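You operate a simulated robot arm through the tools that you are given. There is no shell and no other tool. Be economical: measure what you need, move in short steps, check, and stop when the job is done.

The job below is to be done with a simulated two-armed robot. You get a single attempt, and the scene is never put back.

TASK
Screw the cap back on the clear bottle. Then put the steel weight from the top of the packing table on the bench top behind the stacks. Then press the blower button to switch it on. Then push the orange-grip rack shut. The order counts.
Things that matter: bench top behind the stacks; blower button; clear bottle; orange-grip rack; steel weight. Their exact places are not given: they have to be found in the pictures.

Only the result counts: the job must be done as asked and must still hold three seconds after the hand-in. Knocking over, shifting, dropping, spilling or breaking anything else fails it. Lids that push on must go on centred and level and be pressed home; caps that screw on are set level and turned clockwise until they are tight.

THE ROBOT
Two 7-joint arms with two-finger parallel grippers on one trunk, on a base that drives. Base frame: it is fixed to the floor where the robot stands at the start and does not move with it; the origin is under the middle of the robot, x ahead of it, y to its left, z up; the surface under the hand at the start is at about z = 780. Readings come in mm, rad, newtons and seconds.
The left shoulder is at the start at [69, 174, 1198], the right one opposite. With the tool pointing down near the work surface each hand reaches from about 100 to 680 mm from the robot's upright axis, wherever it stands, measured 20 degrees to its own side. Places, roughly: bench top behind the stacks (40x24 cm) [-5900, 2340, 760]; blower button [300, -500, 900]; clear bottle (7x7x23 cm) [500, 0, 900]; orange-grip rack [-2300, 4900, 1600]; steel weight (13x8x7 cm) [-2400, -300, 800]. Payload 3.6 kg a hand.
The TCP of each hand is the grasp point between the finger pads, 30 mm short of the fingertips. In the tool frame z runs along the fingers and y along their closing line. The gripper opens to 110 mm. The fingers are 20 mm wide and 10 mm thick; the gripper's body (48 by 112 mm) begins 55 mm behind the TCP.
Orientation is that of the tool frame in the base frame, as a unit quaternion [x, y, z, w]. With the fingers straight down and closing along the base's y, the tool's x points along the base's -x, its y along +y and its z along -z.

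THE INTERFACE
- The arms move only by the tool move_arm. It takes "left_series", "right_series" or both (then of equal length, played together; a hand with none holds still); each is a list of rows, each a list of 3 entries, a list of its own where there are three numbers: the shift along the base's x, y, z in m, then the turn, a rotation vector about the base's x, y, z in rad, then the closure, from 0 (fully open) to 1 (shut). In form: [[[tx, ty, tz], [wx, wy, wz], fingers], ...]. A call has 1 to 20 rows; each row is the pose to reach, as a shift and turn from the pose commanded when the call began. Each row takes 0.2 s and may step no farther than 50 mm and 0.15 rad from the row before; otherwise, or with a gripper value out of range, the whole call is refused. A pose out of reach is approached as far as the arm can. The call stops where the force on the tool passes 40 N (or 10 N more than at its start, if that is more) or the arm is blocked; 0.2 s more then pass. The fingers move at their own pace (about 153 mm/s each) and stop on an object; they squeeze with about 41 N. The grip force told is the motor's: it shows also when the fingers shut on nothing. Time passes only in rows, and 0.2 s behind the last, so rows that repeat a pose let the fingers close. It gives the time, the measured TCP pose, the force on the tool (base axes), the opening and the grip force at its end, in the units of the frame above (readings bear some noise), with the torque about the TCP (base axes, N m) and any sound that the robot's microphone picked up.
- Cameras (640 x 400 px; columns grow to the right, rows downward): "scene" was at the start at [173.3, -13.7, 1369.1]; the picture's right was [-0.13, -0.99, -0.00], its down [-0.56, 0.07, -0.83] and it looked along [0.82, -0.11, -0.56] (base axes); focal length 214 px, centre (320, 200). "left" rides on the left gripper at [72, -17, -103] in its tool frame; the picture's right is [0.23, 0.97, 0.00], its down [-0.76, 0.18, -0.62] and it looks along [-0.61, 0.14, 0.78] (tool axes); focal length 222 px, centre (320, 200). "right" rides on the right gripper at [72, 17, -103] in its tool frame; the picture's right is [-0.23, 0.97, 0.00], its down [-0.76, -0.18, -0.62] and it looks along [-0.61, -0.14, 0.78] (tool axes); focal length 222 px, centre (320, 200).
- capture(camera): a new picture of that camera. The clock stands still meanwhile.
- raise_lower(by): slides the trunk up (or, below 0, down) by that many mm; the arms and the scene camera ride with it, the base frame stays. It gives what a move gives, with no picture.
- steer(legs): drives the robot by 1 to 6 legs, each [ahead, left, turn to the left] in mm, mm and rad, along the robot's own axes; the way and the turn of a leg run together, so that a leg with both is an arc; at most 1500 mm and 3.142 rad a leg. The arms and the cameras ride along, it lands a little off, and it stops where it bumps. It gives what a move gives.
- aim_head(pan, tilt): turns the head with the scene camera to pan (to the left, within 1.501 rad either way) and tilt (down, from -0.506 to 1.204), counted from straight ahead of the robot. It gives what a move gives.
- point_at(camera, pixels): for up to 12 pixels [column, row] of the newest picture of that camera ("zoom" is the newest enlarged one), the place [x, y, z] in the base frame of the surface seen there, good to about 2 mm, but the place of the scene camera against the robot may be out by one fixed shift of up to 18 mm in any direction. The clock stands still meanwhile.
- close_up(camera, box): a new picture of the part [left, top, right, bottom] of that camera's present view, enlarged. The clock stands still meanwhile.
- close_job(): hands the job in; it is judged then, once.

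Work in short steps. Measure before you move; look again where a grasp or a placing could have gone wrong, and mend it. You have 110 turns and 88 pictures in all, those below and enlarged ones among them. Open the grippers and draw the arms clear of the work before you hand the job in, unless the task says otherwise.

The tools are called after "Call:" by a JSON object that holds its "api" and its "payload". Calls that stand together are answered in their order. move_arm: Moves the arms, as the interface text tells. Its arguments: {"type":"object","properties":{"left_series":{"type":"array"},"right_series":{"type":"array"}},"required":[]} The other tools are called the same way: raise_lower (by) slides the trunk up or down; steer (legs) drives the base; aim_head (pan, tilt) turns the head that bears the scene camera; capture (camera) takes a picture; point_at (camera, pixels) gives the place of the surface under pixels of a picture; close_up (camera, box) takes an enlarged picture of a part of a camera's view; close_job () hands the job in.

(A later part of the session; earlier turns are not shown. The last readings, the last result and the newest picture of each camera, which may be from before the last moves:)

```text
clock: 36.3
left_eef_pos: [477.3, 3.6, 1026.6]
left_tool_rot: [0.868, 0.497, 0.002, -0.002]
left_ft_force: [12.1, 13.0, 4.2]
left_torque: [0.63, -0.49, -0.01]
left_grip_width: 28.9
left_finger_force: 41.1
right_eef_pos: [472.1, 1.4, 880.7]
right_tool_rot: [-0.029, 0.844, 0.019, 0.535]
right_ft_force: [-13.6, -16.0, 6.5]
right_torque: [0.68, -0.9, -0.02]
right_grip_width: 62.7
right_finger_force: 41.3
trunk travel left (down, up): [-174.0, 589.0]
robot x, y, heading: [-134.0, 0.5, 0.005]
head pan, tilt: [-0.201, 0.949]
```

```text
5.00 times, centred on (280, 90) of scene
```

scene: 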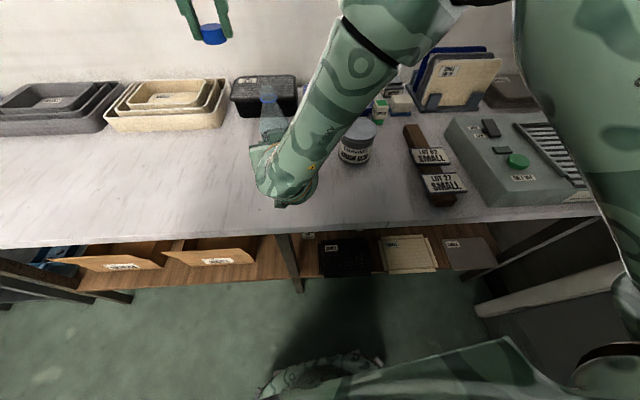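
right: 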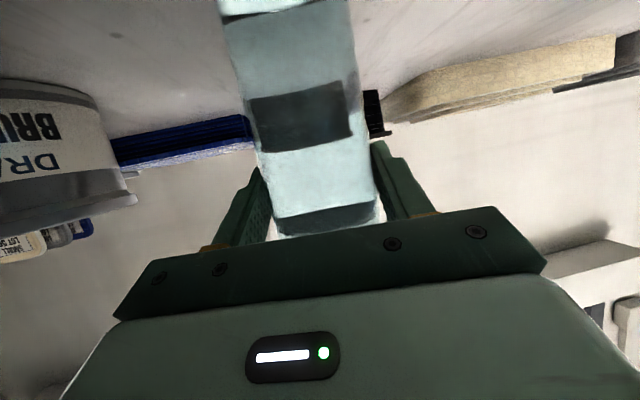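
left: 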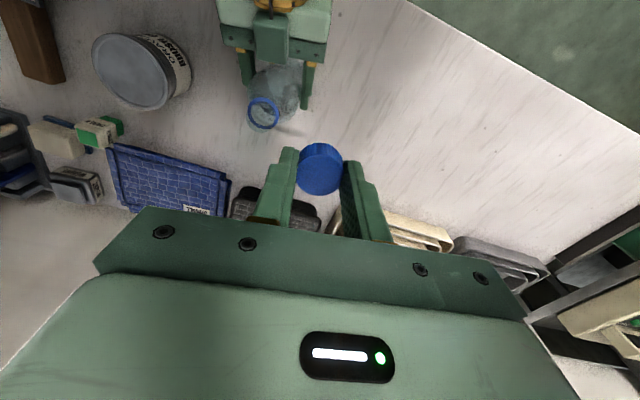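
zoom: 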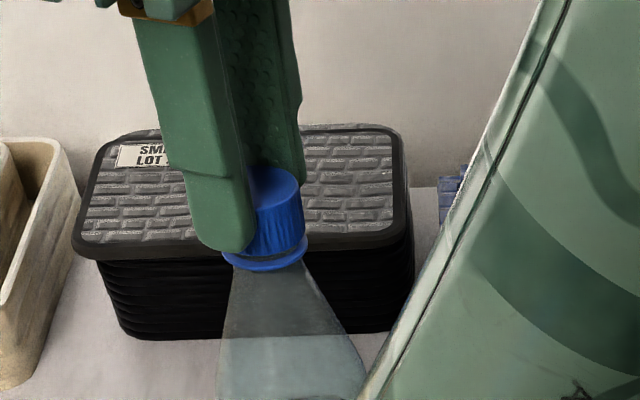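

The cap is lower and close to the ring but the twist torque is still about zero, so it isn't tight. I release, turn back, and look.

Call:
{"api": "move_arm", "payload": {"left_series": [[[0, 0, 0], [0, 0, 0], 0.6], [[0, 0, 0], [0, 0, 0], 0.6], [[0, 0, 0], [0, 0, 0.15], 0.6], [[0, 0, 0], [0, 0, 0.3], 0.6], [[0, 0, 0], [0, 0, 0.45], 0.6], [[0, 0, 0], [0, 0, 0.6], 0.6], [[0, 0, 0], [0, 0, 0.75], 0.6], [[0, 0, 0], [0, 0, 0.9], 0.6], [[0, 0, 0], [0, 0, 1.05], 0.6], [[0, 0, 0], [0, 0, 1.2], 0.6], [[0, 0, 0], [0, 0, 1.35], 0.6], [[0, 0, 0], [0, 0, 1.5], 0.6], [[0, 0, 0], [0, 0, 1.65], 0.6], [[0, 0, 0], [0, 0, 1.8], 0.6], [[0, 0, 0], [0, 0, 1.95], 0.6], [[0, 0, 0], [0, 0, 2.1], 0.6]]}}

Call:
{"api": "close_up", "payload": {"camera": "left", "box": [220, 90, 420, 215]}}

Call:
{"api": "close_up", "payload": {"camera": "scene", "box": [240, 50, 320, 130]}}

```text
clock: 39.7
left_eef_pos: [478.9, 2.9, 1025.0]
left_tool_rot: [-0.003, 1.0, 0.0, -0.001]
left_ft_force: [-0.6, 0.8, 0.2]
left_torque: [0.01, -0.01, 0.02]
left_grip_width: 44.1
left_finger_force: 0.0
right_eef_pos: [473.9, 3.3, 880.6]
right_tool_rot: [-0.03, 0.844, 0.019, 0.535]
right_ft_force: [1.0, 1.5, 6.1]
right_torque: [0.15, 0.01, -0.03]
right_grip_width: 62.6
right_finger_force: 40.9
trunk travel left (down, up): [-174.0, 589.0]
robot x, y, heading: [-131.7, 0.2, 0.001]
head pan, tilt: [-0.201, 0.949]
```

```text
3.20 times, centred on (320, 152) of left
```

zoom: 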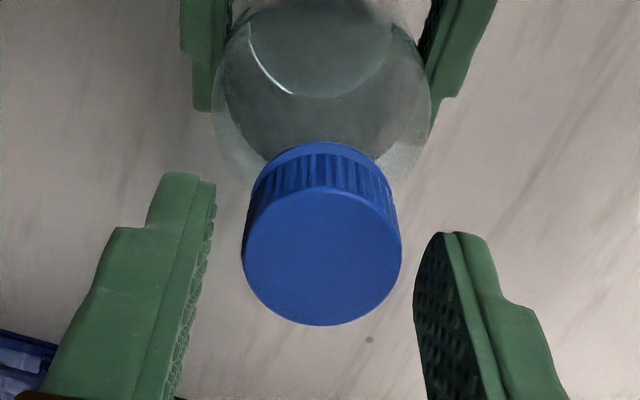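

```text
5.00 times, centred on (280, 90) of scene
```

zoom: 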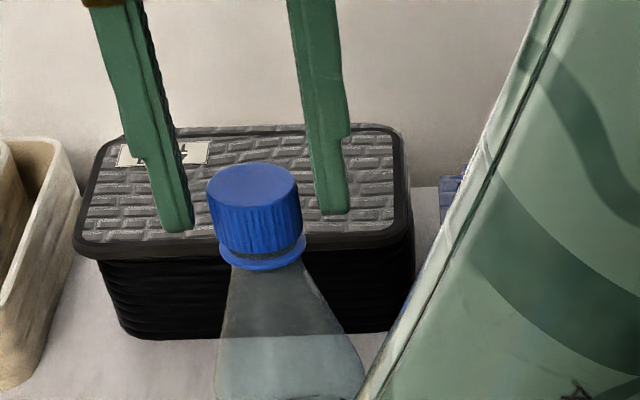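

The cap is another ~2 mm lower. I measure its top to centre the hand properly before the next turn.

Call:
{"api": "point_at", "payload": {"camera": "left", "pixels": [[320, 170], [300, 170], [341, 170], [320, 150], [320, 190], [310, 160], [330, 180]]}}

```text
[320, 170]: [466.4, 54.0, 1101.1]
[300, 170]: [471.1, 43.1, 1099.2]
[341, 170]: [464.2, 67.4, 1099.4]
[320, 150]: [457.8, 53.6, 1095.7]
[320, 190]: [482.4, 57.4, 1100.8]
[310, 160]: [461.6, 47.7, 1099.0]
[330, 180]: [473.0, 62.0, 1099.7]
```

That used the old full picture; I take a fresh one and measure.

Call:
{"api": "close_up", "payload": {"camera": "left", "box": [270, 110, 370, 210]}}

Call:
{"api": "point_at", "payload": {"camera": "zoom", "pixels": [[321, 241], [240, 241], [402, 241], [321, 165], [321, 317], [270, 200], [370, 280]]}}

```text
4.00 times, centred on (320, 160) of left
```

zoom: 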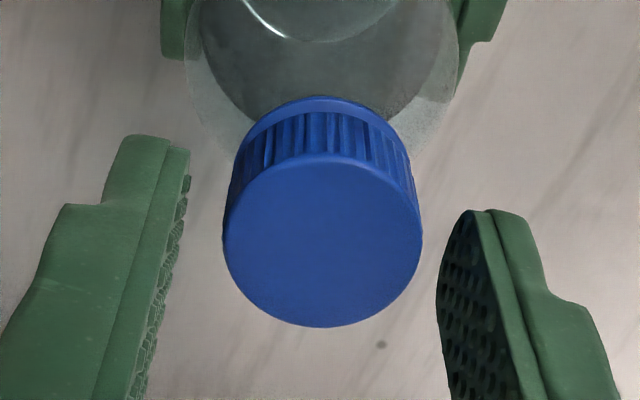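

```text
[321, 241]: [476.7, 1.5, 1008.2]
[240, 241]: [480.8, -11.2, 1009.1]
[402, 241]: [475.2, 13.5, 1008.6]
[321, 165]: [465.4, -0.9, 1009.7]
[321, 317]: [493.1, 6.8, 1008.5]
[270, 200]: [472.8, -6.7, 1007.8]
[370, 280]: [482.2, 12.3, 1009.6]
```

The cap's top is level at z≈1008.8 and the hand is centred within about 1 mm. I regrip at +0.6 rad and turn again.

Call:
{"api": "move_arm", "payload": {"left_series": [[[0, -0.001, 0], [0, 0, 0.15], 0.6], [[0, -0.001, 0], [0, 0, 0.3], 0.6], [[0, -0.001, 0], [0, 0, 0.45], 0.6], [[0, -0.001, 0], [0, 0, 0.6], 0.6], [[0, -0.001, 0], [0, 0, 0.6], 0.9], [[0, -0.001, 0], [0, 0, 0.6], 0.9], [[0, -0.001, 0], [0, 0, 0.6], 0.9], [[0, -0.001, -0.0002], [0, 0, 0.45], 0.9], [[0, -0.001, -0.0004], [0, 0, 0.3], 0.9], [[0, -0.001, -0.0006], [0, 0, 0.15], 0.9], [[0, -0.001, -0.0008], [0, 0, 0], 0.9], [[0, -0.001, -0.001], [0, 0, -0.15], 0.9], [[0, -0.001, -0.0012], [0, 0, -0.3], 0.9], [[0, -0.001, -0.0014], [0, 0, -0.45], 0.9], [[0, -0.001, -0.0016], [0, 0, -0.6], 0.9], [[0, -0.001, -0.0018], [0, 0, -0.75], 0.9], [[0, -0.001, -0.002], [0, 0, -0.9], 0.9]]}}

```text
clock: 43.3
left_eef_pos: [478.6, 2.7, 1024.6]
left_tool_rot: [0.435, 0.9, 0.001, -0.002]
left_ft_force: [-3.7, 5.6, 7.4]
left_torque: [0.3, 0.15, -0.02]
left_grip_width: 28.0
left_finger_force: 41.2
right_eef_pos: [472.6, 2.4, 879.7]
right_tool_rot: [-0.03, 0.844, 0.02, 0.535]
right_ft_force: [5.3, -2.5, 1.8]
right_torque: [0.52, 0.22, -0.02]
right_grip_width: 62.7
right_finger_force: 41.2
trunk travel left (down, up): [-174.0, 589.0]
robot x, y, heading: [-132.4, -1.5, 0.002]
head pan, tilt: [-0.201, 0.949]
```

No tightening yet (torque z ≈ 0). I keep turning 1.65 rad more.

Call:
{"api": "move_arm", "payload": {"left_series": [[[0, 0.0005, 0], [0, 0, -0.15], 0.9], [[0, 0.0005, 0], [0, 0, -0.3], 0.9], [[0, 0.0005, 0], [0, 0, -0.45], 0.9], [[0, 0.0005, -0.0002], [0, 0, -0.6], 0.9], [[0, 0.0005, -0.0003], [0, 0, -0.75], 0.9], [[0, 0.0005, -0.0004], [0, 0, -0.9], 0.9], [[0, 0.0005, -0.0005], [0, 0, -1.05], 0.9], [[0, 0.0005, -0.0006], [0, 0, -1.2], 0.9], [[0, 0.0005, -0.0007], [0, 0, -1.35], 0.9], [[0, 0.0005, -0.0008], [0, 0, -1.5], 0.9], [[0, 0.0005, -0.0008], [0, 0, -1.65], 0.9]]}}

Call:
{"api": "close_up", "payload": {"camera": "scene", "box": [240, 50, 320, 130]}}

```text
clock: 45.7
left_eef_pos: [478.5, 2.0, 1022.6]
left_tool_rot: [0.956, 0.292, 0.003, 0.0]
left_ft_force: [2.9, 2.9, 13.7]
left_torque: [0.14, -0.17, 0.12]
left_grip_width: 28.2
left_finger_force: 41.3
right_eef_pos: [473.2, 3.5, 879.9]
right_tool_rot: [-0.029, 0.844, 0.019, 0.536]
right_ft_force: [-1.7, -6.4, -0.4]
right_torque: [-0.03, -0.03, -0.05]
right_grip_width: 63.8
right_finger_force: 3.2
trunk travel left (down, up): [-174.0, 589.0]
robot x, y, heading: [-132.5, 0.8, -0.001]
head pan, tilt: [-0.201, 0.949]
```

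```text
5.00 times, centred on (280, 90) of scene
```

zoom: 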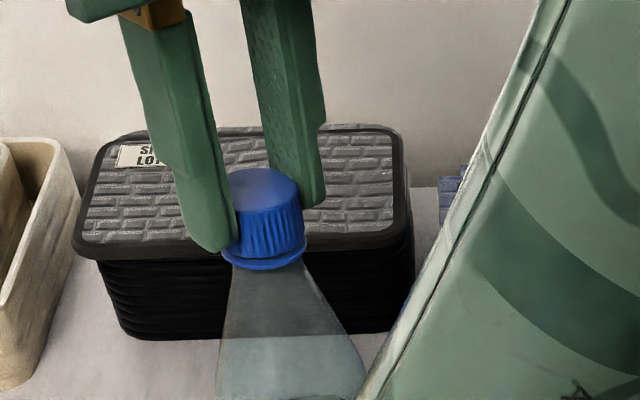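

The right grip force fell to 3 N at 63.8 mm, so the bottle may have twisted in it as the cap tightened. I let the right fingers close again, then test with a small further turn.

Call:
{"api": "move_arm", "payload": {"left_series": [[[0, 0, 0], [0, 0, 0], 0.9], [[0, 0, 0], [0, 0, 0], 0.9], [[0, 0, 0], [0, 0, -0.1], 0.9]], "right_series": [[[0, 0, 0], [0, 0, 0], 0.55], [[0, 0, 0], [0, 0, 0], 0.55], [[0, 0, 0], [0, 0, 0], 0.55]]}}

Call:
{"api": "capture", "payload": {"camera": "right"}}

```text
clock: 46.5
left_eef_pos: [477.8, 2.1, 1023.6]
left_tool_rot: [0.97, 0.244, 0.002, 0.0]
left_ft_force: [3.6, 4.8, 13.5]
left_torque: [0.16, -0.14, 0.38]
left_grip_width: 28.9
left_finger_force: 41.0
right_eef_pos: [472.0, 2.6, 880.2]
right_tool_rot: [-0.03, 0.844, 0.02, 0.536]
right_ft_force: [-1.9, -8.3, 0.9]
right_torque: [0.0, -0.03, -0.32]
right_grip_width: 61.9
right_finger_force: 41.4
trunk travel left (down, up): [-174.0, 589.0]
robot x, y, heading: [-127.5, -1.7, 0.0]
head pan, tilt: [-0.201, 0.949]
```

```text
51 pictures are left
```

right: 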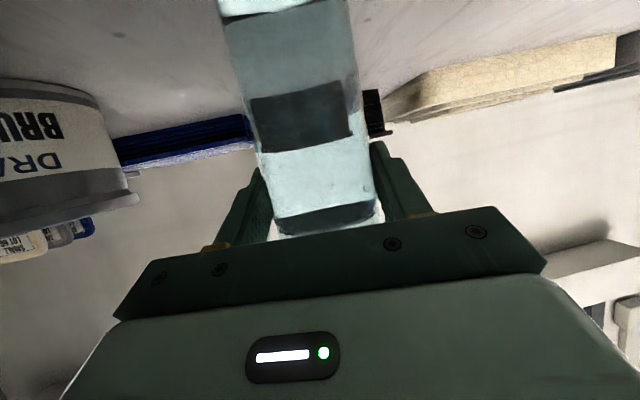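

Twist torque rises to 0.38 N m over just 0.1 rad: the cap is getting tight. I turn slightly more to make sure.

Call:
{"api": "move_arm", "payload": {"left_series": [[[0, 0, 0], [0, 0, -0.08], 0.95], [[0, 0, 0], [0, 0, -0.16], 0.95], [[0, 0, 0], [0, 0, -0.24], 0.95], [[0, 0, 0], [0, 0, -0.32], 0.95]]}}

```text
clock: 47.5
left_eef_pos: [477.4, 2.7, 1022.3]
left_tool_rot: [0.996, 0.086, 0.001, -0.001]
left_ft_force: [-2.4, 3.4, 4.6]
left_torque: [0.09, -0.01, 0.68]
left_grip_width: 28.6
left_finger_force: 41.4
right_eef_pos: [473.7, 3.2, 879.5]
right_tool_rot: [-0.029, 0.843, 0.02, 0.536]
right_ft_force: [0.1, -6.7, 2.3]
right_torque: [-0.12, 0.48, -0.69]
right_grip_width: 61.7
right_finger_force: 40.9
trunk travel left (down, up): [-174.0, 589.0]
robot x, y, heading: [-130.8, -1.5, 0.003]
head pan, tilt: [-0.201, 0.949]
```

Torque is 0.68 N m. One more short nudge to see whether it saturates.

Call:
{"api": "move_arm", "payload": {"left_series": [[[0, 0, 0], [0, 0, -0.1], 0.95], [[0, 0, 0], [0, 0, -0.2], 0.95]]}}

Call:
{"api": "close_up", "payload": {"camera": "scene", "box": [240, 50, 320, 130]}}

```text
clock: 48.1
left_eef_pos: [479.2, 3.0, 1022.3]
left_tool_rot: [1.0, -0.013, 0.001, 0.001]
left_ft_force: [-2.0, 4.2, 1.1]
left_torque: [0.08, 0.1, 0.64]
left_grip_width: 28.5
left_finger_force: 41.3
right_eef_pos: [473.4, 3.4, 878.9]
right_tool_rot: [-0.029, 0.844, 0.019, 0.535]
right_ft_force: [1.9, -5.7, 3.9]
right_torque: [0.16, 0.52, -0.71]
right_grip_width: 61.5
right_finger_force: 41.0
trunk travel left (down, up): [-174.0, 589.0]
robot x, y, heading: [-131.0, 0.5, -0.001]
head pan, tilt: [-0.201, 0.949]
```

```text
5.00 times, centred on (280, 90) of scene
```

zoom: 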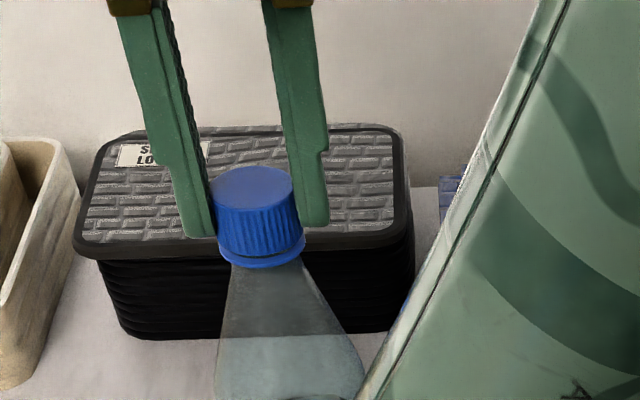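

The torque saturates at 0.65 N m and the cap sits down on the ring: it is tight. I release the cap, rise, and swing the left hand back away.

Call:
{"api": "move_arm", "payload": {"left_series": [[[0, 0, 0], [0, 0, 0], 0.5], [[0, 0, 0], [0, 0, 0], 0.5], [[0, 0, 0.02], [0, 0, 0], 0.5], [[0, 0, 0.05], [0, 0, 0], 0.5], [[0, 0.02, 0.07], [0, 0, 0.15], 0.5], [[0, 0.06, 0.07], [0, 0, 0.3], 0.5], [[0, 0.1, 0.07], [0, 0, 0.45], 0.5], [[0, 0.14, 0.07], [0, 0, 0.6], 0.5], [[0, 0.18, 0.07], [0, 0, 0.75], 0.5], [[0, 0.22, 0.07], [0, 0, 0.9], 0.5], [[0, 0.25, 0.07], [0, 0, 1.05], 0.5], [[0, 0.25, 0.07], [0, 0, 1.2], 0.5], [[0, 0.25, 0.07], [0, 0, 1.35], 0.5], [[0, 0.25, 0.07], [0, 0, 1.5], 0.5], [[0, 0.25, 0.07], [0, 0, 1.65], 0.5], [[0, 0.25, 0.07], [0, 0, 1.8], 0.5], [[0, 0.25, 0.07], [0, 0, 1.95], 0.5], [[0, 0.25, 0.07], [0, 0, 2.1], 0.5], [[0, 0.25, 0.07], [0, 0, 2.25], 0.5], [[0, 0.25, 0.07], [0, 0, 2.4], 0.5]]}}

Call:
{"api": "move_arm", "payload": {"right_series": [[[0, 0, 0], [0, 0, 0], 0.35], [[0, 0, 0], [0, 0, 0], 0.1], [[0, 0, 0], [0, 0, 0], 0.0], [[-0.03, 0, 0.0], [0, 0, 0], 0.0], [[-0.07, 0, 0.0], [0, 0, 0], 0.0], [[-0.11, 0, 0.0], [0, 0, 0], 0.0], [[-0.15, 0, 0.0], [0, 0, 0], 0.0]]}}

Call:
{"api": "capture", "payload": {"camera": "scene"}}

```text
clock: 52.3
left_eef_pos: [478.2, 252.1, 1093.6]
left_tool_rot: [0.374, 0.927, 0.001, -0.002]
left_ft_force: [0.4, -0.2, 0.0]
left_torque: [-0.01, 0.0, 0.02]
left_grip_width: 54.8
left_finger_force: 0.1
right_eef_pos: [473.2, 2.9, 879.7]
right_tool_rot: [-0.029, 0.844, 0.019, 0.535]
right_ft_force: [0.0, -2.4, 7.8]
right_torque: [-0.24, 0.04, 0.04]
right_grip_width: 61.1
right_finger_force: 41.0
trunk travel left (down, up): [-174.0, 589.0]
robot x, y, heading: [-128.1, -1.7, -0.0]
head pan, tilt: [-0.201, 0.949]
```

```text
clock: 53.9
left_eef_pos: [478.2, 253.5, 1092.0]
left_tool_rot: [0.375, 0.927, 0.0, -0.002]
left_ft_force: [-1.0, -0.4, 0.5]
left_torque: [0.0, -0.01, 0.0]
left_grip_width: 55.3
left_finger_force: 0.0
right_eef_pos: [325.3, 1.9, 879.9]
right_tool_rot: [-0.03, 0.844, 0.02, 0.535]
right_ft_force: [-0.7, 0.0, -0.9]
right_torque: [0.0, 0.0, 0.0]
right_grip_width: 109.8
right_finger_force: 0.0
trunk travel left (down, up): [-174.0, 589.0]
robot x, y, heading: [-126.9, 1.4, -0.003]
head pan, tilt: [-0.201, 0.949]
```

```text
49 pictures are left
```

scene: 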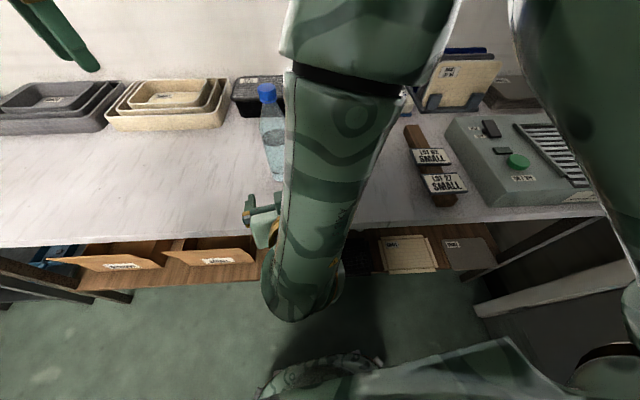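

The capped bottle stands upright and both hands are clear. I back away from the bench and raise the trunk again.

Call:
{"api": "steer", "payload": {"legs": [[-450, 0, 0]]}}

Call:
{"api": "raise_lower", "payload": {"by": 140}}

Call:
{"api": "move_arm", "payload": {"right_series": [[[-0.01, -0.02, 0.02], [-0.005, 0.14, -0.008], 0.0], [[-0.02, -0.05, 0.045], [-0.01, 0.28, -0.016], 0.0], [[-0.03, -0.08, 0.07], [-0.016, 0.42, -0.024], 0.0], [[-0.05, -0.11, 0.095], [-0.021, 0.56, -0.031], 0.0], [[-0.07, -0.14, 0.12], [-0.026, 0.7, -0.039], 0.0], [[-0.09, -0.17, 0.145], [-0.031, 0.84, -0.047], 0.0], [[-0.11, -0.2, 0.17], [-0.036, 0.98, -0.055], 0.0], [[-0.12, -0.23, 0.195], [-0.042, 1.13, -0.063], 0.0], [[-0.13, -0.26, 0.21], [-0.042, 1.13, -0.063], 0.0]], "left_series": [[[-0.015, 0, 0], [0, 0, 0.1], 0.0], [[-0.03, 0, 0], [0, 0, 0.2], 0.0], [[-0.05, 0, 0], [0, 0, 0.3], 0.0], [[-0.07, 0, 0], [0, 0, 0.4], 0.0], [[-0.09, 0, 0], [0, 0, 0.5], 0.0], [[-0.11, 0, 0], [0, 0, 0.6], 0.0], [[-0.13, 0, 0], [0, 0, 0.7], 0.0], [[-0.14, 0, 0], [0, 0, 0.76], 0.0], [[-0.15, 0, 0], [0, 0, 0.768], 0.0]]}}

Call:
{"api": "aim_head", "payload": {"pan": 0, "tilt": 0.4}}

Call:
{"api": "capture", "payload": {"camera": "scene"}}

```text
clock: 56.6
left_eef_pos: [31.3, 251.2, 1092.2]
left_tool_rot: [0.376, 0.927, 0.002, -0.001]
left_ft_force: [-0.1, -0.1, 0.0]
left_torque: [-0.01, 0.01, -0.02]
left_grip_width: 54.7
left_finger_force: 0.2
right_eef_pos: [-122.6, 1.5, 880.2]
right_tool_rot: [-0.028, 0.843, 0.018, 0.536]
right_ft_force: [-0.8, -0.4, 0.2]
right_torque: [-0.02, 0.01, -0.03]
right_grip_width: 109.8
right_finger_force: 0.0
trunk travel left (down, up): [-174.0, 589.0]
robot x, y, heading: [-577.9, -0.1, -0.002]
head pan, tilt: [-0.201, 0.949]
```

```text
clock: 58.3
left_eef_pos: [33.2, 251.5, 1231.4]
left_tool_rot: [0.376, 0.926, 0.0, -0.002]
left_ft_force: [-0.1, 0.0, -0.5]
left_torque: [-0.03, -0.01, 0.0]
left_grip_width: 54.8
left_finger_force: 0.1
right_eef_pos: [-122.1, 1.2, 1018.4]
right_tool_rot: [-0.027, 0.844, 0.018, 0.535]
right_ft_force: [0.2, 0.4, -1.3]
right_torque: [0.0, 0.02, -0.03]
right_grip_width: 109.8
right_finger_force: 0.0
trunk travel left (down, up): [-314.0, 449.0]
robot x, y, heading: [-575.8, 1.0, 0.001]
head pan, tilt: [-0.201, 0.949]
```

```text
clock: 60.3
left_eef_pos: [-104.1, 268.6, 1236.8]
left_tool_rot: [-0.002, 1.0, -0.002, 0.008]
left_ft_force: [-0.5, -0.1, -0.4]
left_torque: [0.01, 0.02, -0.03]
left_grip_width: 110.1
left_finger_force: 0.1
left hand out of reach, approached as far as the arm can: row 8, 9
right_eef_pos: [-253.8, -260.8, 1229.4]
right_tool_rot: [0.0, 1.0, -0.002, -0.002]
right_ft_force: [0.5, 0.6, 0.1]
right_torque: [0.01, 0.0, 0.03]
right_grip_width: 110.2
right_finger_force: 0.1
trunk travel left (down, up): [-314.0, 449.0]
robot x, y, heading: [-577.4, -3.0, -0.003]
head pan, tilt: [-0.201, 0.949]
```

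```text
clock: 61.3
left_eef_pos: [-102.9, 269.7, 1235.9]
left_tool_rot: [0.0, 1.0, -0.001, 0.008]
left_ft_force: [-0.1, -0.3, -0.6]
left_torque: [-0.02, 0.0, 0.01]
left_grip_width: 110.1
left_finger_force: 0.0
right_eef_pos: [-252.2, -259.4, 1228.5]
right_tool_rot: [0.001, 1.0, -0.002, 0.0]
right_ft_force: [0.5, -0.1, -0.4]
right_torque: [-0.01, 0.02, 0.04]
right_grip_width: 110.2
right_finger_force: 0.1
trunk travel left (down, up): [-314.0, 449.0]
robot x, y, heading: [-578.7, 3.8, -0.003]
head pan, tilt: [0.0, 0.4]
```

```text
48 pictures are left
```

scene: 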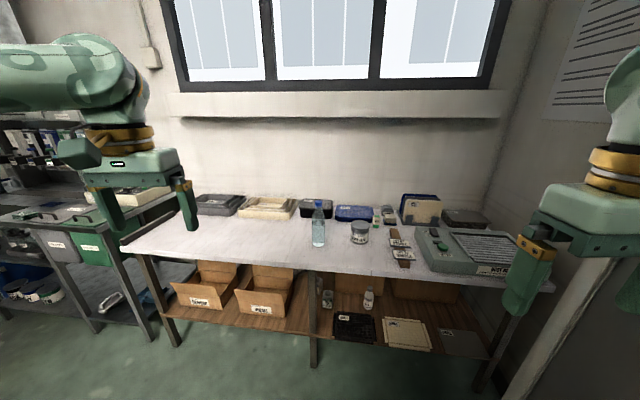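

The capped bottle stands upright on its own (318,225). I turn half around to face the packing table and look.

Call:
{"api": "steer", "payload": {"legs": [[0, 0, 1.571], [0, 0, 1.571]]}}

Call:
{"api": "capture", "payload": {"camera": "scene"}}

```text
clock: 69.3
left_eef_pos: [-1055.8, -263.5, 1235.7]
left_tool_rot: [1.0, -0.004, -0.009, -0.001]
left_ft_force: [0.5, -0.5, 0.7]
left_torque: [-0.02, 0.01, 0.01]
left_grip_width: 109.8
left_finger_force: 0.1
right_eef_pos: [-901.7, 263.5, 1229.3]
right_tool_rot: [1.0, -0.005, 0.0, -0.002]
right_ft_force: [-1.1, -0.3, 0.6]
right_torque: [-0.01, -0.01, 0.01]
right_grip_width: 109.9
right_finger_force: 0.1
trunk travel left (down, up): [-314.0, 449.0]
robot x, y, heading: [-578.1, 1.1, 3.132]
head pan, tilt: [0.0, 0.4]
```

```text
47 pictures are left
```

scene: 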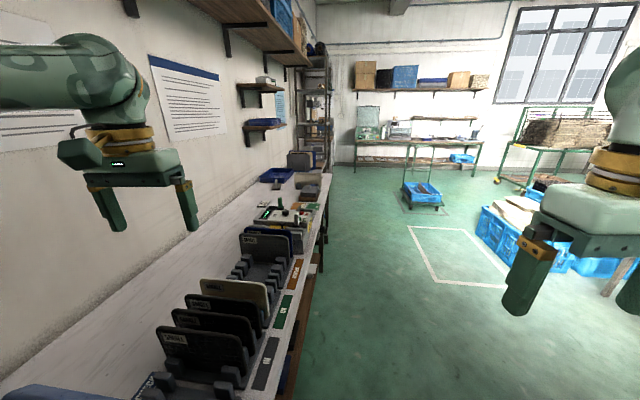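

A long table runs along the left. I measure some points and enlarge its far end, where the weight should be.

Call:
{"api": "point_at", "payload": {"camera": "scene", "pixels": [[300, 330], [322, 205], [310, 195], [275, 215], [285, 175], [230, 290], [315, 190], [280, 395], [420, 185], [440, 250], [385, 150], [310, 180]]}}

Call:
{"api": "close_up", "payload": {"camera": "scene", "box": [230, 140, 350, 260]}}

Call:
{"api": "close_up", "payload": {"camera": "scene", "box": [340, 50, 640, 237]}}

```text
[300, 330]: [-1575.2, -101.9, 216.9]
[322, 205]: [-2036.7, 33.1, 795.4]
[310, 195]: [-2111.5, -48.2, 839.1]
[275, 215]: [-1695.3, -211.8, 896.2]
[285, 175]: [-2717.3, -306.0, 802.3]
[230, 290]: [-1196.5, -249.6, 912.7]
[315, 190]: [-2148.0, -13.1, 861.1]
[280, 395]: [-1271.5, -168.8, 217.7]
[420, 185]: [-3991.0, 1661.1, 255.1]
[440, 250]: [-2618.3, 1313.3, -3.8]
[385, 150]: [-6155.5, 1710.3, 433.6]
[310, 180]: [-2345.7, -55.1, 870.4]
```

```text
3.33 times, centred on (290, 200) of scene
```

zoom: 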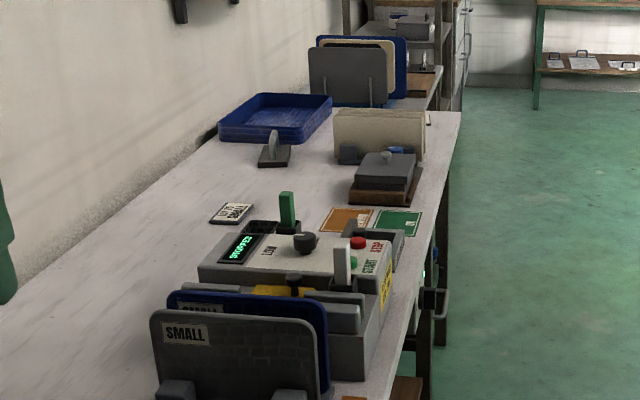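

```text
2.13 times, centred on (490, 144) of scene
```

zoom: 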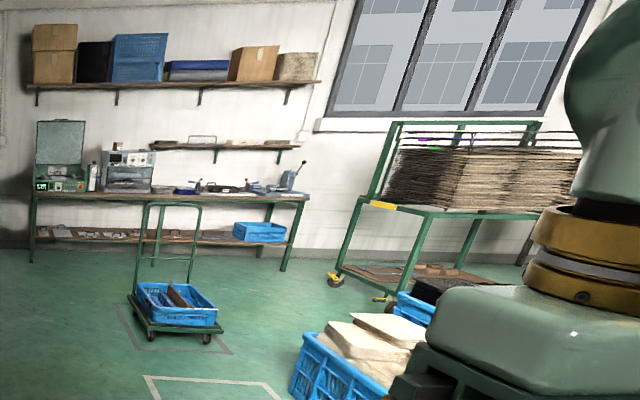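

The object with a thin upright handle at zoom (272,152) is the likely steel weight. I shift sideways to clear the table, drive along it and turn to face it.

Call:
{"api": "steer", "payload": {"legs": [[0, -430, 0], [1450, 0, 0], [370, 0, 0], [0, 0, 1.58]]}}

Call:
{"api": "aim_head", "payload": {"pan": 0, "tilt": 0.6}}

Call:
{"api": "capture", "payload": {"camera": "scene"}}

```text
clock: 84.7
left_eef_pos: [-2135.7, -2.2, 1235.7]
left_tool_rot: [0.701, 0.713, -0.007, 0.004]
left_ft_force: [-0.3, 0.0, -0.2]
left_torque: [-0.04, 0.04, 0.01]
left_grip_width: 110.0
left_finger_force: 0.0
right_eef_pos: [-2666.8, 140.5, 1229.2]
right_tool_rot: [0.703, 0.711, -0.001, -0.002]
right_ft_force: [-0.4, 0.4, 0.9]
right_torque: [0.01, 0.02, 0.02]
right_grip_width: 110.2
right_finger_force: 0.0
trunk travel left (down, up): [-314.0, 449.0]
robot x, y, heading: [-2411.9, 468.5, -1.563]
head pan, tilt: [0.0, 0.4]
```

```text
clock: 85.4
left_eef_pos: [-2136.0, -1.7, 1237.5]
left_tool_rot: [0.702, 0.713, -0.008, 0.005]
left_ft_force: [0.5, -0.2, 0.4]
left_torque: [0.02, 0.01, 0.02]
left_grip_width: 109.8
left_finger_force: 0.1
right_eef_pos: [-2665.8, 140.2, 1229.0]
right_tool_rot: [0.703, 0.711, -0.002, -0.002]
right_ft_force: [-0.5, -0.2, -0.2]
right_torque: [0.0, -0.02, 0.02]
right_grip_width: 110.2
right_finger_force: 0.1
trunk travel left (down, up): [-314.0, 449.0]
robot x, y, heading: [-2411.5, 471.0, -1.562]
head pan, tilt: [0.0, 0.6]
```

```text
44 pictures are left
```

scene: 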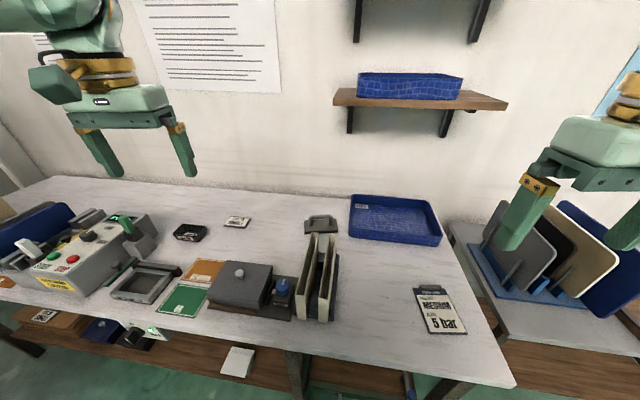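

The handled grey object stands at (320,225), straight ahead. I enlarge and measure it.

Call:
{"api": "close_up", "payload": {"camera": "scene", "box": [280, 190, 360, 240]}}

Call:
{"api": "point_at", "payload": {"camera": "zoom", "pixels": [[330, 190], [330, 225], [205, 330], [460, 330], [335, 345], [250, 275], [410, 275], [240, 255], [430, 255]]}}

```text
8.00 times, centred on (320, 215) of scene
```

zoom: 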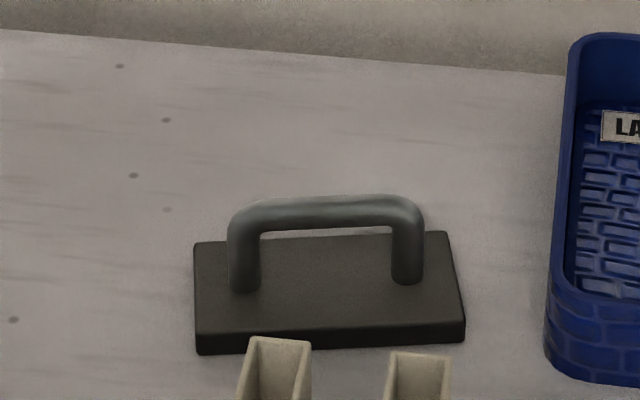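

```text
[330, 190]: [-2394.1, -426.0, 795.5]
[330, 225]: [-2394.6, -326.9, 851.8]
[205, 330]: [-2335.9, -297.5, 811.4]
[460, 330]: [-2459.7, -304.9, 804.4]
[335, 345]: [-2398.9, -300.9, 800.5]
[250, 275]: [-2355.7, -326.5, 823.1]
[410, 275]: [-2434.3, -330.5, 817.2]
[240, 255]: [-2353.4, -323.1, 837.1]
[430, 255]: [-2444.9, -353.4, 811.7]
```

It is the steel weight: plate 130×80 mm, handle bar along x at about (-2395,-331,852). I check the table edge and the height of the dividers in front of it.

Call:
{"api": "point_at", "payload": {"camera": "scene", "pixels": [[310, 236], [327, 237], [330, 300], [316, 318], [240, 270], [282, 290], [290, 348], [200, 325], [400, 368], [430, 300], [395, 240], [330, 355]]}}

```text
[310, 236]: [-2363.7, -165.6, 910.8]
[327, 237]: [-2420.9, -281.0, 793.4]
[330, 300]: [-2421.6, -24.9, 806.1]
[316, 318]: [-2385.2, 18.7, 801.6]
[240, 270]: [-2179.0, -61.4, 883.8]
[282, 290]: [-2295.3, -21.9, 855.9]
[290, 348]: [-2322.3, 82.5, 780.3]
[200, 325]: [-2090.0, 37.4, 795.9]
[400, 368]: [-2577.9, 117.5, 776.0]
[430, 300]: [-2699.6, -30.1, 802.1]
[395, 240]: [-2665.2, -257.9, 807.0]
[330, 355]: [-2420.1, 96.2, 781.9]
```

The weight is 800 mm off, too far. I go 60 mm closer, also sideways so it lies to the right hand's side, then look down at the base's clearance to the table.

Call:
{"api": "steer", "payload": {"legs": [[60, 200, 0]]}}

Call:
{"api": "aim_head", "payload": {"pan": 0, "tilt": 1.2}}

Call:
{"api": "capture", "payload": {"camera": "scene"}}

```text
clock: 87.0
left_eef_pos: [-1933.2, -58.4, 1235.4]
left_tool_rot: [0.699, 0.715, -0.008, 0.005]
left_ft_force: [-0.4, -0.4, 0.6]
left_torque: [0.0, 0.05, -0.01]
left_grip_width: 110.0
left_finger_force: 0.1
right_eef_pos: [-2464.5, 81.4, 1227.9]
right_tool_rot: [0.701, 0.713, -0.002, -0.001]
right_ft_force: [0.4, -0.1, 0.2]
right_torque: [0.03, -0.02, -0.04]
right_grip_width: 110.0
right_finger_force: 0.2
trunk travel left (down, up): [-314.0, 449.0]
robot x, y, heading: [-2208.3, 413.1, -1.556]
head pan, tilt: [0.0, 0.6]
```

```text
clock: 88.0
left_eef_pos: [-1935.2, -58.1, 1235.6]
left_tool_rot: [0.7, 0.714, -0.007, 0.005]
left_ft_force: [-0.6, 0.3, -0.1]
left_torque: [0.0, 0.0, -0.03]
left_grip_width: 110.2
left_finger_force: 0.1
right_eef_pos: [-2465.7, 81.9, 1228.7]
right_tool_rot: [0.701, 0.713, -0.002, -0.003]
right_ft_force: [0.1, 0.2, 0.4]
right_torque: [-0.02, 0.0, -0.02]
right_grip_width: 110.0
right_finger_force: 0.0
trunk travel left (down, up): [-314.0, 449.0]
robot x, y, heading: [-2218.9, 411.0, -1.555]
head pan, tilt: [0.0, 1.201]
```

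```text
42 pictures are left
```

scene: 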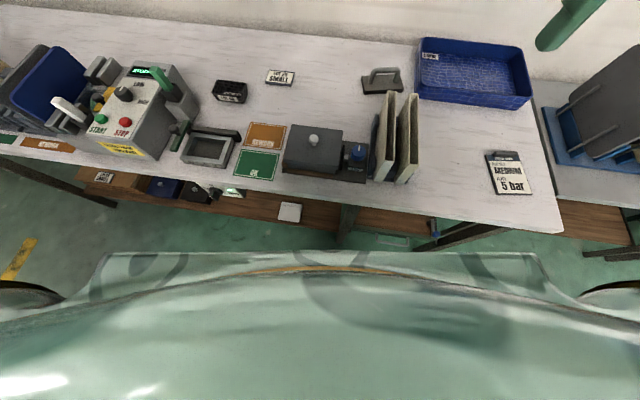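

The view shows the robot's own front edge at row ~255 against the shelf at rows 215–245. I measure both.

Call:
{"api": "point_at", "payload": {"camera": "scene", "pixels": [[320, 258], [110, 258], [540, 258], [320, 275], [300, 212], [330, 220], [480, 240], [345, 235], [250, 245], [20, 290], [382, 75], [300, 185]]}}

```text
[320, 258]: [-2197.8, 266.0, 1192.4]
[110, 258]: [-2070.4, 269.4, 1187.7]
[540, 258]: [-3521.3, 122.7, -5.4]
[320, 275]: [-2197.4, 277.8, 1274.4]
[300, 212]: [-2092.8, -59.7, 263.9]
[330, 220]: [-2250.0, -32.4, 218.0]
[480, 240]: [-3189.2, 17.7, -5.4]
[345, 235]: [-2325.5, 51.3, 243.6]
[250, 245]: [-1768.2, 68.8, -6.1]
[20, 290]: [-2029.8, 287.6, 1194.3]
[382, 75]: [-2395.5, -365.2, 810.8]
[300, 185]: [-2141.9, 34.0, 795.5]
```

The chest is at y≈266 and the table edge near y≈75. I go 50 mm nearer and lower the trunk 120 mm for reach.

Call:
{"api": "steer", "payload": {"legs": [[50, 0, 0]]}}

Call:
{"api": "raise_lower", "payload": {"by": -120}}

```text
clock: 89.0
left_eef_pos: [-1935.0, -112.2, 1235.8]
left_tool_rot: [0.7, 0.714, -0.007, 0.005]
left_ft_force: [-0.2, -1.3, -0.4]
left_torque: [0.0, 0.01, -0.03]
left_grip_width: 109.7
left_finger_force: 0.0
right_eef_pos: [-2466.4, 28.7, 1227.3]
right_tool_rot: [0.701, 0.713, -0.001, -0.003]
right_ft_force: [-0.4, -0.2, -0.2]
right_torque: [0.02, -0.03, 0.0]
right_grip_width: 110.0
right_finger_force: 0.1
trunk travel left (down, up): [-314.0, 449.0]
robot x, y, heading: [-2211.5, 363.8, -1.557]
head pan, tilt: [0.0, 1.201]
```

```text
clock: 90.5
left_eef_pos: [-1933.7, -134.2, 1087.6]
left_tool_rot: [0.699, 0.715, 0.014, -0.018]
left_ft_force: [-0.2, -0.2, -0.1]
left_torque: [0.0, -0.01, -0.03]
left_grip_width: 109.9
left_finger_force: 0.0
right_eef_pos: [-2466.7, 30.6, 1109.3]
right_tool_rot: [0.701, 0.713, -0.002, -0.001]
right_ft_force: [-0.4, 0.0, -0.2]
right_torque: [0.0, -0.03, 0.0]
right_grip_width: 110.0
right_finger_force: 0.2
trunk travel left (down, up): [-194.0, 569.0]
robot x, y, heading: [-2213.1, 360.3, -1.558]
head pan, tilt: [0.0, 1.201]
```

The right hand is at (-2467,31,1109). I bring it above the weight with a quarter turn, so the fingers close across the handle bar.

Call:
{"api": "move_arm", "payload": {"right_series": [[[0.006, -0.03, -0.005], [0, 0, 0.131], 0.2], [[0.012, -0.06, -0.01], [0, 0, 0.262], 0.2], [[0.018, -0.09, -0.015], [0, 0, 0.393], 0.2], [[0.024, -0.12, -0.025], [0, 0, 0.524], 0.2], [[0.03, -0.15, -0.035], [0, 0, 0.655], 0.2], [[0.036, -0.18, -0.045], [0, 0, 0.785], 0.2], [[0.042, -0.21, -0.055], [0, 0, 0.916], 0.2], [[0.048, -0.24, -0.065], [0, 0, 1.047], 0.2], [[0.054, -0.27, -0.075], [0, 0, 1.178], 0.2], [[0.06, -0.3, -0.085], [0, 0, 1.309], 0.2], [[0.066, -0.33, -0.1], [0, 0, 1.44], 0.2], [[0.072, -0.36, -0.13], [0, 0, 1.56], 0.2]]}}

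Call:
{"api": "capture", "payload": {"camera": "right"}}

```text
clock: 92.5
left_eef_pos: [-1928.8, -133.8, 1087.5]
left_tool_rot: [0.698, 0.715, 0.014, -0.017]
left_ft_force: [-0.4, -0.9, -0.5]
left_torque: [0.0, -0.01, 0.02]
left_grip_width: 109.9
left_finger_force: 0.1
right_eef_pos: [-2393.4, -108.6, 939.5]
right_tool_rot: [0.3, 0.944, -0.13, 0.045]
right_ft_force: [19.9, 5.1, 7.3]
right_torque: [0.55, -1.03, -0.57]
right_grip_width: 94.4
right_finger_force: 6.1
right hand out of reach, approached as far as the arm can: row 2, 3, 4, 5, 6, 7, 8, 9, 10
trunk travel left (down, up): [-194.0, 569.0]
robot x, y, heading: [-2209.5, 362.4, -1.551]
head pan, tilt: [0.0, 1.201]
stopped in row 10 (right hand): the force on the tool passed its limit at 110 N (the readings are from after the stop); the commanded pose is now the measured one
```

```text
41 pictures are left
```

right: 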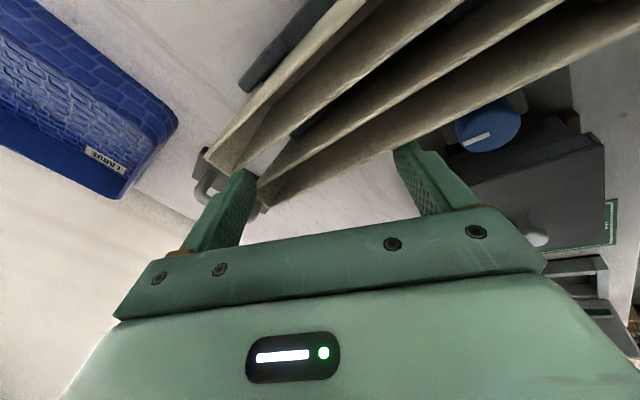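

The hand was out of reach and sank against the dividers. I lift it straight up with the trunk and check the dividers for harm.

Call:
{"api": "raise_lower", "payload": {"by": 120}}

Call:
{"api": "aim_head", "payload": {"pan": -0.2, "tilt": 0.95}}

Call:
{"api": "capture", "payload": {"camera": "scene"}}

```text
clock: 94.0
left_eef_pos: [-1931.3, -135.5, 1206.8]
left_tool_rot: [0.698, 0.715, 0.016, -0.018]
left_ft_force: [-0.3, 0.5, 1.1]
left_torque: [0.01, 0.0, -0.05]
left_grip_width: 110.2
left_finger_force: 0.0
right_eef_pos: [-2398.5, -87.1, 1095.0]
right_tool_rot: [0.3, 0.936, -0.175, 0.058]
right_ft_force: [-0.1, -0.9, -0.3]
right_torque: [0.02, 0.01, 0.0]
right_grip_width: 87.9
right_finger_force: 0.0
trunk travel left (down, up): [-314.0, 449.0]
robot x, y, heading: [-2212.2, 359.1, -1.554]
head pan, tilt: [0.0, 1.201]
```

```text
clock: 94.8
left_eef_pos: [-1932.1, -134.4, 1207.8]
left_tool_rot: [0.698, 0.716, 0.015, -0.018]
left_ft_force: [0.8, 0.0, -0.3]
left_torque: [0.05, 0.0, -0.02]
left_grip_width: 109.8
left_finger_force: 0.0
right_eef_pos: [-2398.2, -86.0, 1094.1]
right_tool_rot: [0.301, 0.935, -0.176, 0.058]
right_ft_force: [0.0, 0.0, 0.4]
right_torque: [0.01, -0.02, 0.0]
right_grip_width: 87.9
right_finger_force: 0.2
trunk travel left (down, up): [-314.0, 449.0]
robot x, y, heading: [-2210.8, 361.0, -1.555]
head pan, tilt: [-0.201, 0.949]
```

```text
40 pictures are left
```

scene: 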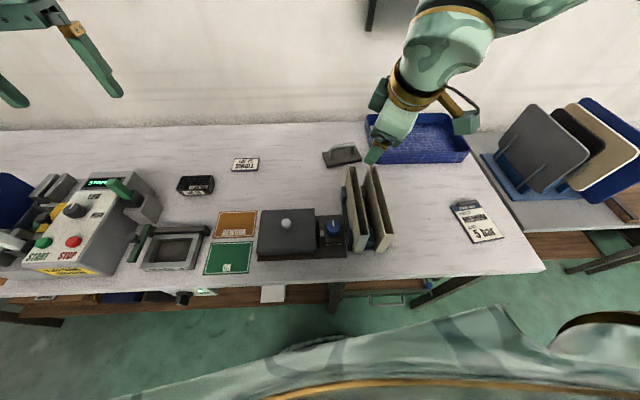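

The dividers still stand as before. With the trunk up, I correct the hand's orientation (bar-across grip, tilted 20° forward) in place, as a short call.

Call:
{"api": "move_arm", "payload": {"right_series": [[[0, -0.005, 0], [0.004, 0.044, 0.116], 0.2], [[0, -0.01, 0], [0.009, 0.089, 0.233], 0.2], [[0, -0.02, 0], [0.013, 0.133, 0.349], 0.2], [[0, -0.03, 0], [0.018, 0.178, 0.466], 0.2], [[0, -0.04, 0], [0.022, 0.222, 0.582], 0.2]]}}

Call:
{"api": "point_at", "payload": {"camera": "scene", "pixels": [[342, 148], [330, 163], [357, 161], [328, 155], [362, 152], [340, 161], [348, 167], [372, 168], [350, 210], [375, 210], [335, 150], [350, 147]]}}

```text
clock: 96.0
left_eef_pos: [-1931.4, -135.7, 1208.1]
left_tool_rot: [0.699, 0.715, 0.015, -0.019]
left_ft_force: [0.4, -0.4, -0.1]
left_torque: [-0.01, 0.01, 0.0]
left_grip_width: 110.1
left_finger_force: 0.1
right_eef_pos: [-2335.9, -57.5, 1019.2]
right_tool_rot: [0.003, 0.983, -0.183, 0.002]
right_ft_force: [-0.2, 0.1, -0.1]
right_torque: [0.0, 0.02, 0.03]
right_grip_width: 87.9
right_finger_force: 0.0
right hand out of reach, approached as far as the arm can: row 1, 2, 3, 4, 5
trunk travel left (down, up): [-314.0, 449.0]
robot x, y, heading: [-2210.4, 360.1, -1.559]
head pan, tilt: [-0.201, 0.949]
```

```text
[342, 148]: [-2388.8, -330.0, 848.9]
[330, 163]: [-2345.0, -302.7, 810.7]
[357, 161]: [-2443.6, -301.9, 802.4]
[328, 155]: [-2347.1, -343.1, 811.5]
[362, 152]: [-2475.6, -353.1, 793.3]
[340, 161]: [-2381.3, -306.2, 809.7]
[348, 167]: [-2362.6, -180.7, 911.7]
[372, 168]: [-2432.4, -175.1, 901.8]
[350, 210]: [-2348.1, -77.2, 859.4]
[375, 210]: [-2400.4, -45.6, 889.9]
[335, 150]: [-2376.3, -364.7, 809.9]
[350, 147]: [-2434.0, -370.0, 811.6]
```

The orientation is right, but the hand settled at (-2336,-58,1019); tips are still ~75 mm above the dividers. I try a short forward move to see how it tracks.

Call:
{"api": "move_arm", "payload": {"right_series": [[[0, -0.03, 0.01], [0, 0, 0], 0.2], [[0, -0.06, 0.02], [0, 0, 0], 0.2]]}}

```text
clock: 96.6
left_eef_pos: [-1933.1, -135.1, 1208.4]
left_tool_rot: [0.699, 0.715, 0.015, -0.018]
left_ft_force: [-0.7, 0.8, 0.1]
left_torque: [-0.01, 0.01, -0.02]
left_grip_width: 110.1
left_finger_force: 0.1
right_eef_pos: [-2326.1, -61.9, 1007.9]
right_tool_rot: [0.001, 0.984, -0.176, 0.001]
right_ft_force: [-0.1, 0.5, 0.2]
right_torque: [0.03, -0.01, 0.0]
right_grip_width: 87.9
right_finger_force: 0.1
right hand out of reach, approached as far as the arm can: row 1, 2
trunk travel left (down, up): [-314.0, 449.0]
robot x, y, heading: [-2213.4, 363.2, -1.558]
head pan, tilt: [-0.201, 0.949]
```

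The forward tilt with this yaw seems to be the limit. I straighten the hand to point straight down and test forward motion again.

Call:
{"api": "move_arm", "payload": {"right_series": [[[0, 0, 0.01], [0.12, 0, 0], 0.2], [[0, 0, 0.02], [0.24, 0, 0], 0.2], [[0, 0, 0.03], [0.355, 0, 0], 0.2], [[-0.02, -0.03, 0.04], [0.355, 0, 0], 0.2], [[-0.04, -0.06, 0.04], [0.355, 0, 0], 0.2]]}}

```text
clock: 97.8
left_eef_pos: [-1932.1, -135.1, 1208.7]
left_tool_rot: [0.698, 0.715, 0.015, -0.019]
left_ft_force: [0.5, -1.0, -0.1]
left_torque: [-0.01, 0.01, 0.02]
left_grip_width: 110.0
left_finger_force: 0.0
right_eef_pos: [-2329.4, -1.9, 938.5]
right_tool_rot: [0.017, 0.999, -0.048, 0.008]
right_ft_force: [-0.2, -0.3, 0.1]
right_torque: [-0.01, 0.0, -0.03]
right_grip_width: 88.1
right_finger_force: 0.1
right hand out of reach, approached as far as the arm can: row 1, 2, 3, 4, 5
trunk travel left (down, up): [-314.0, 449.0]
robot x, y, heading: [-2213.2, 359.7, -1.553]
head pan, tilt: [-0.201, 0.949]
```

The arm is getting stuck in a poor posture. I raise everything with the trunk, then turn the hand back to its normal yaw while rising.

Call:
{"api": "raise_lower", "payload": {"by": 150}}

Call:
{"api": "move_arm", "payload": {"right_series": [[[0, 0, 0.01], [0.02, 0, -0.14], 0.0], [[0, 0, 0.02], [0.04, 0, -0.28], 0.0], [[0, 0, 0.03], [0.06, 0, -0.42], 0.0], [[0, 0, 0.04], [0.08, 0, -0.56], 0.0], [[0, 0, 0.05], [0.08, 0, -0.7], 0.0], [[0, 0, 0.06], [0.08, 0, -0.84], 0.0], [[0, 0, 0.07], [0.08, 0, -0.98], 0.0], [[0, 0, 0.08], [0.08, 0, -1.12], 0.0], [[0, 0, 0.09], [0.08, 0, -1.26], 0.0], [[0, 0, 0.1], [0.08, 0, -1.4], 0.0], [[0, 0, 0.1], [0.08, 0, -1.53], 0.0]]}}

```text
clock: 99.5
left_eef_pos: [-1932.0, -134.8, 1356.5]
left_tool_rot: [0.697, 0.716, 0.015, -0.018]
left_ft_force: [-0.8, -0.5, 0.1]
left_torque: [-0.03, 0.02, -0.01]
left_grip_width: 109.9
left_finger_force: 0.0
right_eef_pos: [-2328.8, 7.9, 1113.4]
right_tool_rot: [0.019, 0.996, -0.092, 0.01]
right_ft_force: [0.3, -0.2, -0.3]
right_torque: [0.03, 0.01, -0.05]
right_grip_width: 87.8
right_finger_force: 0.1
trunk travel left (down, up): [-464.0, 299.0]
robot x, y, heading: [-2210.7, 358.7, -1.558]
head pan, tilt: [-0.201, 0.949]
```

```text
clock: 101.9
left_eef_pos: [-1932.6, -135.2, 1357.4]
left_tool_rot: [0.698, 0.715, 0.016, -0.019]
left_ft_force: [-0.4, -0.2, -0.4]
left_torque: [-0.02, 0.01, 0.0]
left_grip_width: 110.1
left_finger_force: 0.0
right_eef_pos: [-2327.0, 8.4, 1215.9]
right_tool_rot: [0.704, 0.707, -0.037, -0.058]
right_ft_force: [-0.8, -0.1, 0.8]
right_torque: [0.0, -0.02, 0.0]
right_grip_width: 110.1
right_finger_force: 0.1
trunk travel left (down, up): [-464.0, 299.0]
robot x, y, heading: [-2211.6, 361.9, -1.558]
head pan, tilt: [-0.201, 0.949]
```

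Normal yaw is restored. I instead plan to squeeze the handle lengthwise (about 91 mm) with the hand tilted forward, which reaches farther. I lower the trunk back and advance above the dividers' height, watching tracking.

Call:
{"api": "raise_lower", "payload": {"by": -150}}

Call:
{"api": "move_arm", "payload": {"right_series": [[[-0.014, -0.03, 0], [-0.086, -0.026, 0.006], 0.0], [[-0.028, -0.07, 0], [-0.172, -0.053, 0.012], 0.0], [[-0.042, -0.11, 0], [-0.257, -0.079, 0.017], 0.0], [[-0.056, -0.15, 0], [-0.343, -0.106, 0.023], 0.0], [[-0.068, -0.19, 0], [-0.429, -0.132, 0.029], 0.0]]}}

Call:
{"api": "capture", "payload": {"camera": "right"}}

```text
clock: 103.7
left_eef_pos: [-1931.7, -134.1, 1209.0]
left_tool_rot: [0.699, 0.715, 0.015, -0.017]
left_ft_force: [0.0, 0.3, 0.1]
left_torque: [-0.04, 0.0, 0.04]
left_grip_width: 109.9
left_finger_force: 0.1
right_eef_pos: [-2329.5, 8.7, 1064.1]
right_tool_rot: [0.703, 0.708, -0.037, -0.057]
right_ft_force: [-0.1, 0.6, 0.4]
right_torque: [-0.02, -0.03, -0.01]
right_grip_width: 110.1
right_finger_force: 0.0
trunk travel left (down, up): [-314.0, 449.0]
robot x, y, heading: [-2211.7, 360.1, -1.559]
head pan, tilt: [-0.201, 0.949]
```

```text
clock: 104.9
left_eef_pos: [-1932.9, -136.0, 1208.0]
left_tool_rot: [0.698, 0.716, 0.015, -0.018]
left_ft_force: [-0.2, 0.1, 0.0]
left_torque: [0.02, 0.03, 0.03]
left_grip_width: 109.7
left_finger_force: 0.1
right_eef_pos: [-2394.8, -183.5, 1063.3]
right_tool_rot: [0.69, 0.696, -0.142, 0.141]
right_ft_force: [-0.3, 0.2, 0.3]
right_torque: [0.0, -0.04, 0.01]
right_grip_width: 110.2
right_finger_force: 0.0
trunk travel left (down, up): [-314.0, 449.0]
robot x, y, heading: [-2210.8, 359.2, -1.557]
head pan, tilt: [-0.201, 0.949]
```

```text
39 pictures are left
```

right: 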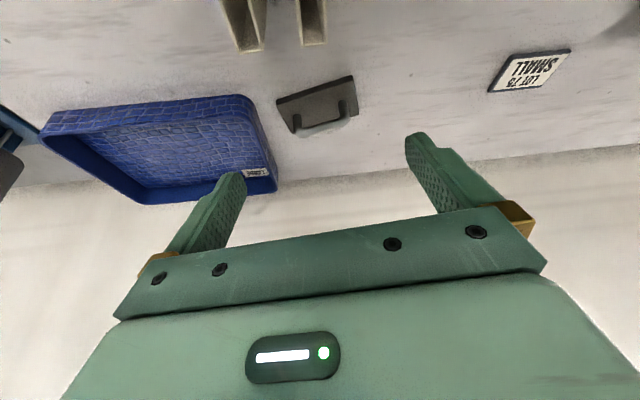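

Tracking is good and the weight is in view at (320,105). I measure the handle with this camera.

Call:
{"api": "close_up", "payload": {"camera": "right", "box": [260, 60, 380, 135]}}

Call:
{"api": "point_at", "payload": {"camera": "zoom", "pixels": [[193, 345], [480, 270], [340, 310], [210, 270], [440, 210], [190, 320], [470, 240], [100, 220], [500, 90], [330, 175]]}}

```text
5.33 times, centred on (320, 98) of right
```

zoom: 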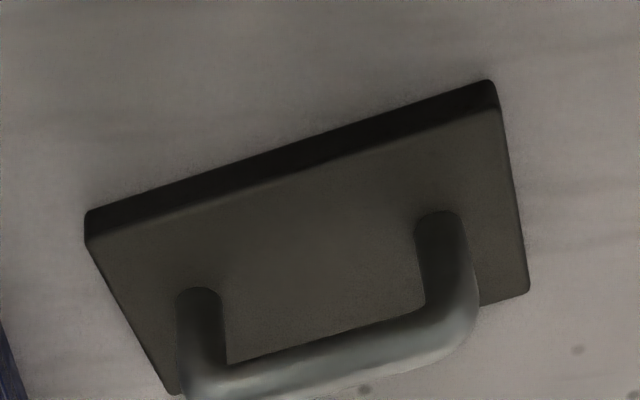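

```text
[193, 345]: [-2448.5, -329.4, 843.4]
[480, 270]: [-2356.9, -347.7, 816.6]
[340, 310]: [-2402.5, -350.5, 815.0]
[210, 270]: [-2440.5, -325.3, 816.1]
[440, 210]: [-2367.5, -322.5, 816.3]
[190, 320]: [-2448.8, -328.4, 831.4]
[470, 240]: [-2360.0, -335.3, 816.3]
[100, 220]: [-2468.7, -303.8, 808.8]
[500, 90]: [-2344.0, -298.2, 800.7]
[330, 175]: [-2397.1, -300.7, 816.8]
```

Handle centre is about (-2405,-330), 88 mm long, plate top z≈816. I reduce the tilt to 0.25 rad for camera clearance, go forward above it and down to z≈905 for a check.

Call:
{"api": "move_arm", "payload": {"right_series": [[[-0.004, -0.035, -0.01], [0.05, 0, 0], 0.0], [[-0.008, -0.075, -0.02], [0.1, 0, 0], 0.0], [[-0.01, -0.115, -0.03], [0.15, 0, 0], 0.0], [[-0.01, -0.142, -0.06], [0.15, 0, 0], 0.0], [[-0.01, -0.142, -0.1], [0.15, 0, 0], 0.0]]}}

Call:
{"api": "capture", "payload": {"camera": "right"}}

```text
clock: 106.1
left_eef_pos: [-1932.9, -135.1, 1207.9]
left_tool_rot: [0.698, 0.716, 0.015, -0.018]
left_ft_force: [-0.5, -0.4, -0.7]
left_torque: [0.02, 0.01, -0.01]
left_grip_width: 110.2
left_finger_force: 0.1
right_eef_pos: [-2405.4, -325.5, 963.0]
right_tool_rot: [0.698, 0.705, -0.088, 0.089]
right_ft_force: [-0.2, -0.5, -0.4]
right_torque: [0.02, -0.01, 0.03]
right_grip_width: 109.9
right_finger_force: 0.1
trunk travel left (down, up): [-314.0, 449.0]
robot x, y, heading: [-2212.1, 361.2, -1.552]
head pan, tilt: [-0.201, 0.949]
```

```text
37 pictures are left
```

right: 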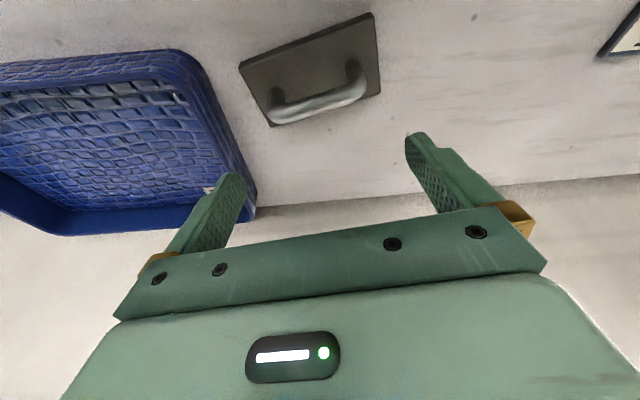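

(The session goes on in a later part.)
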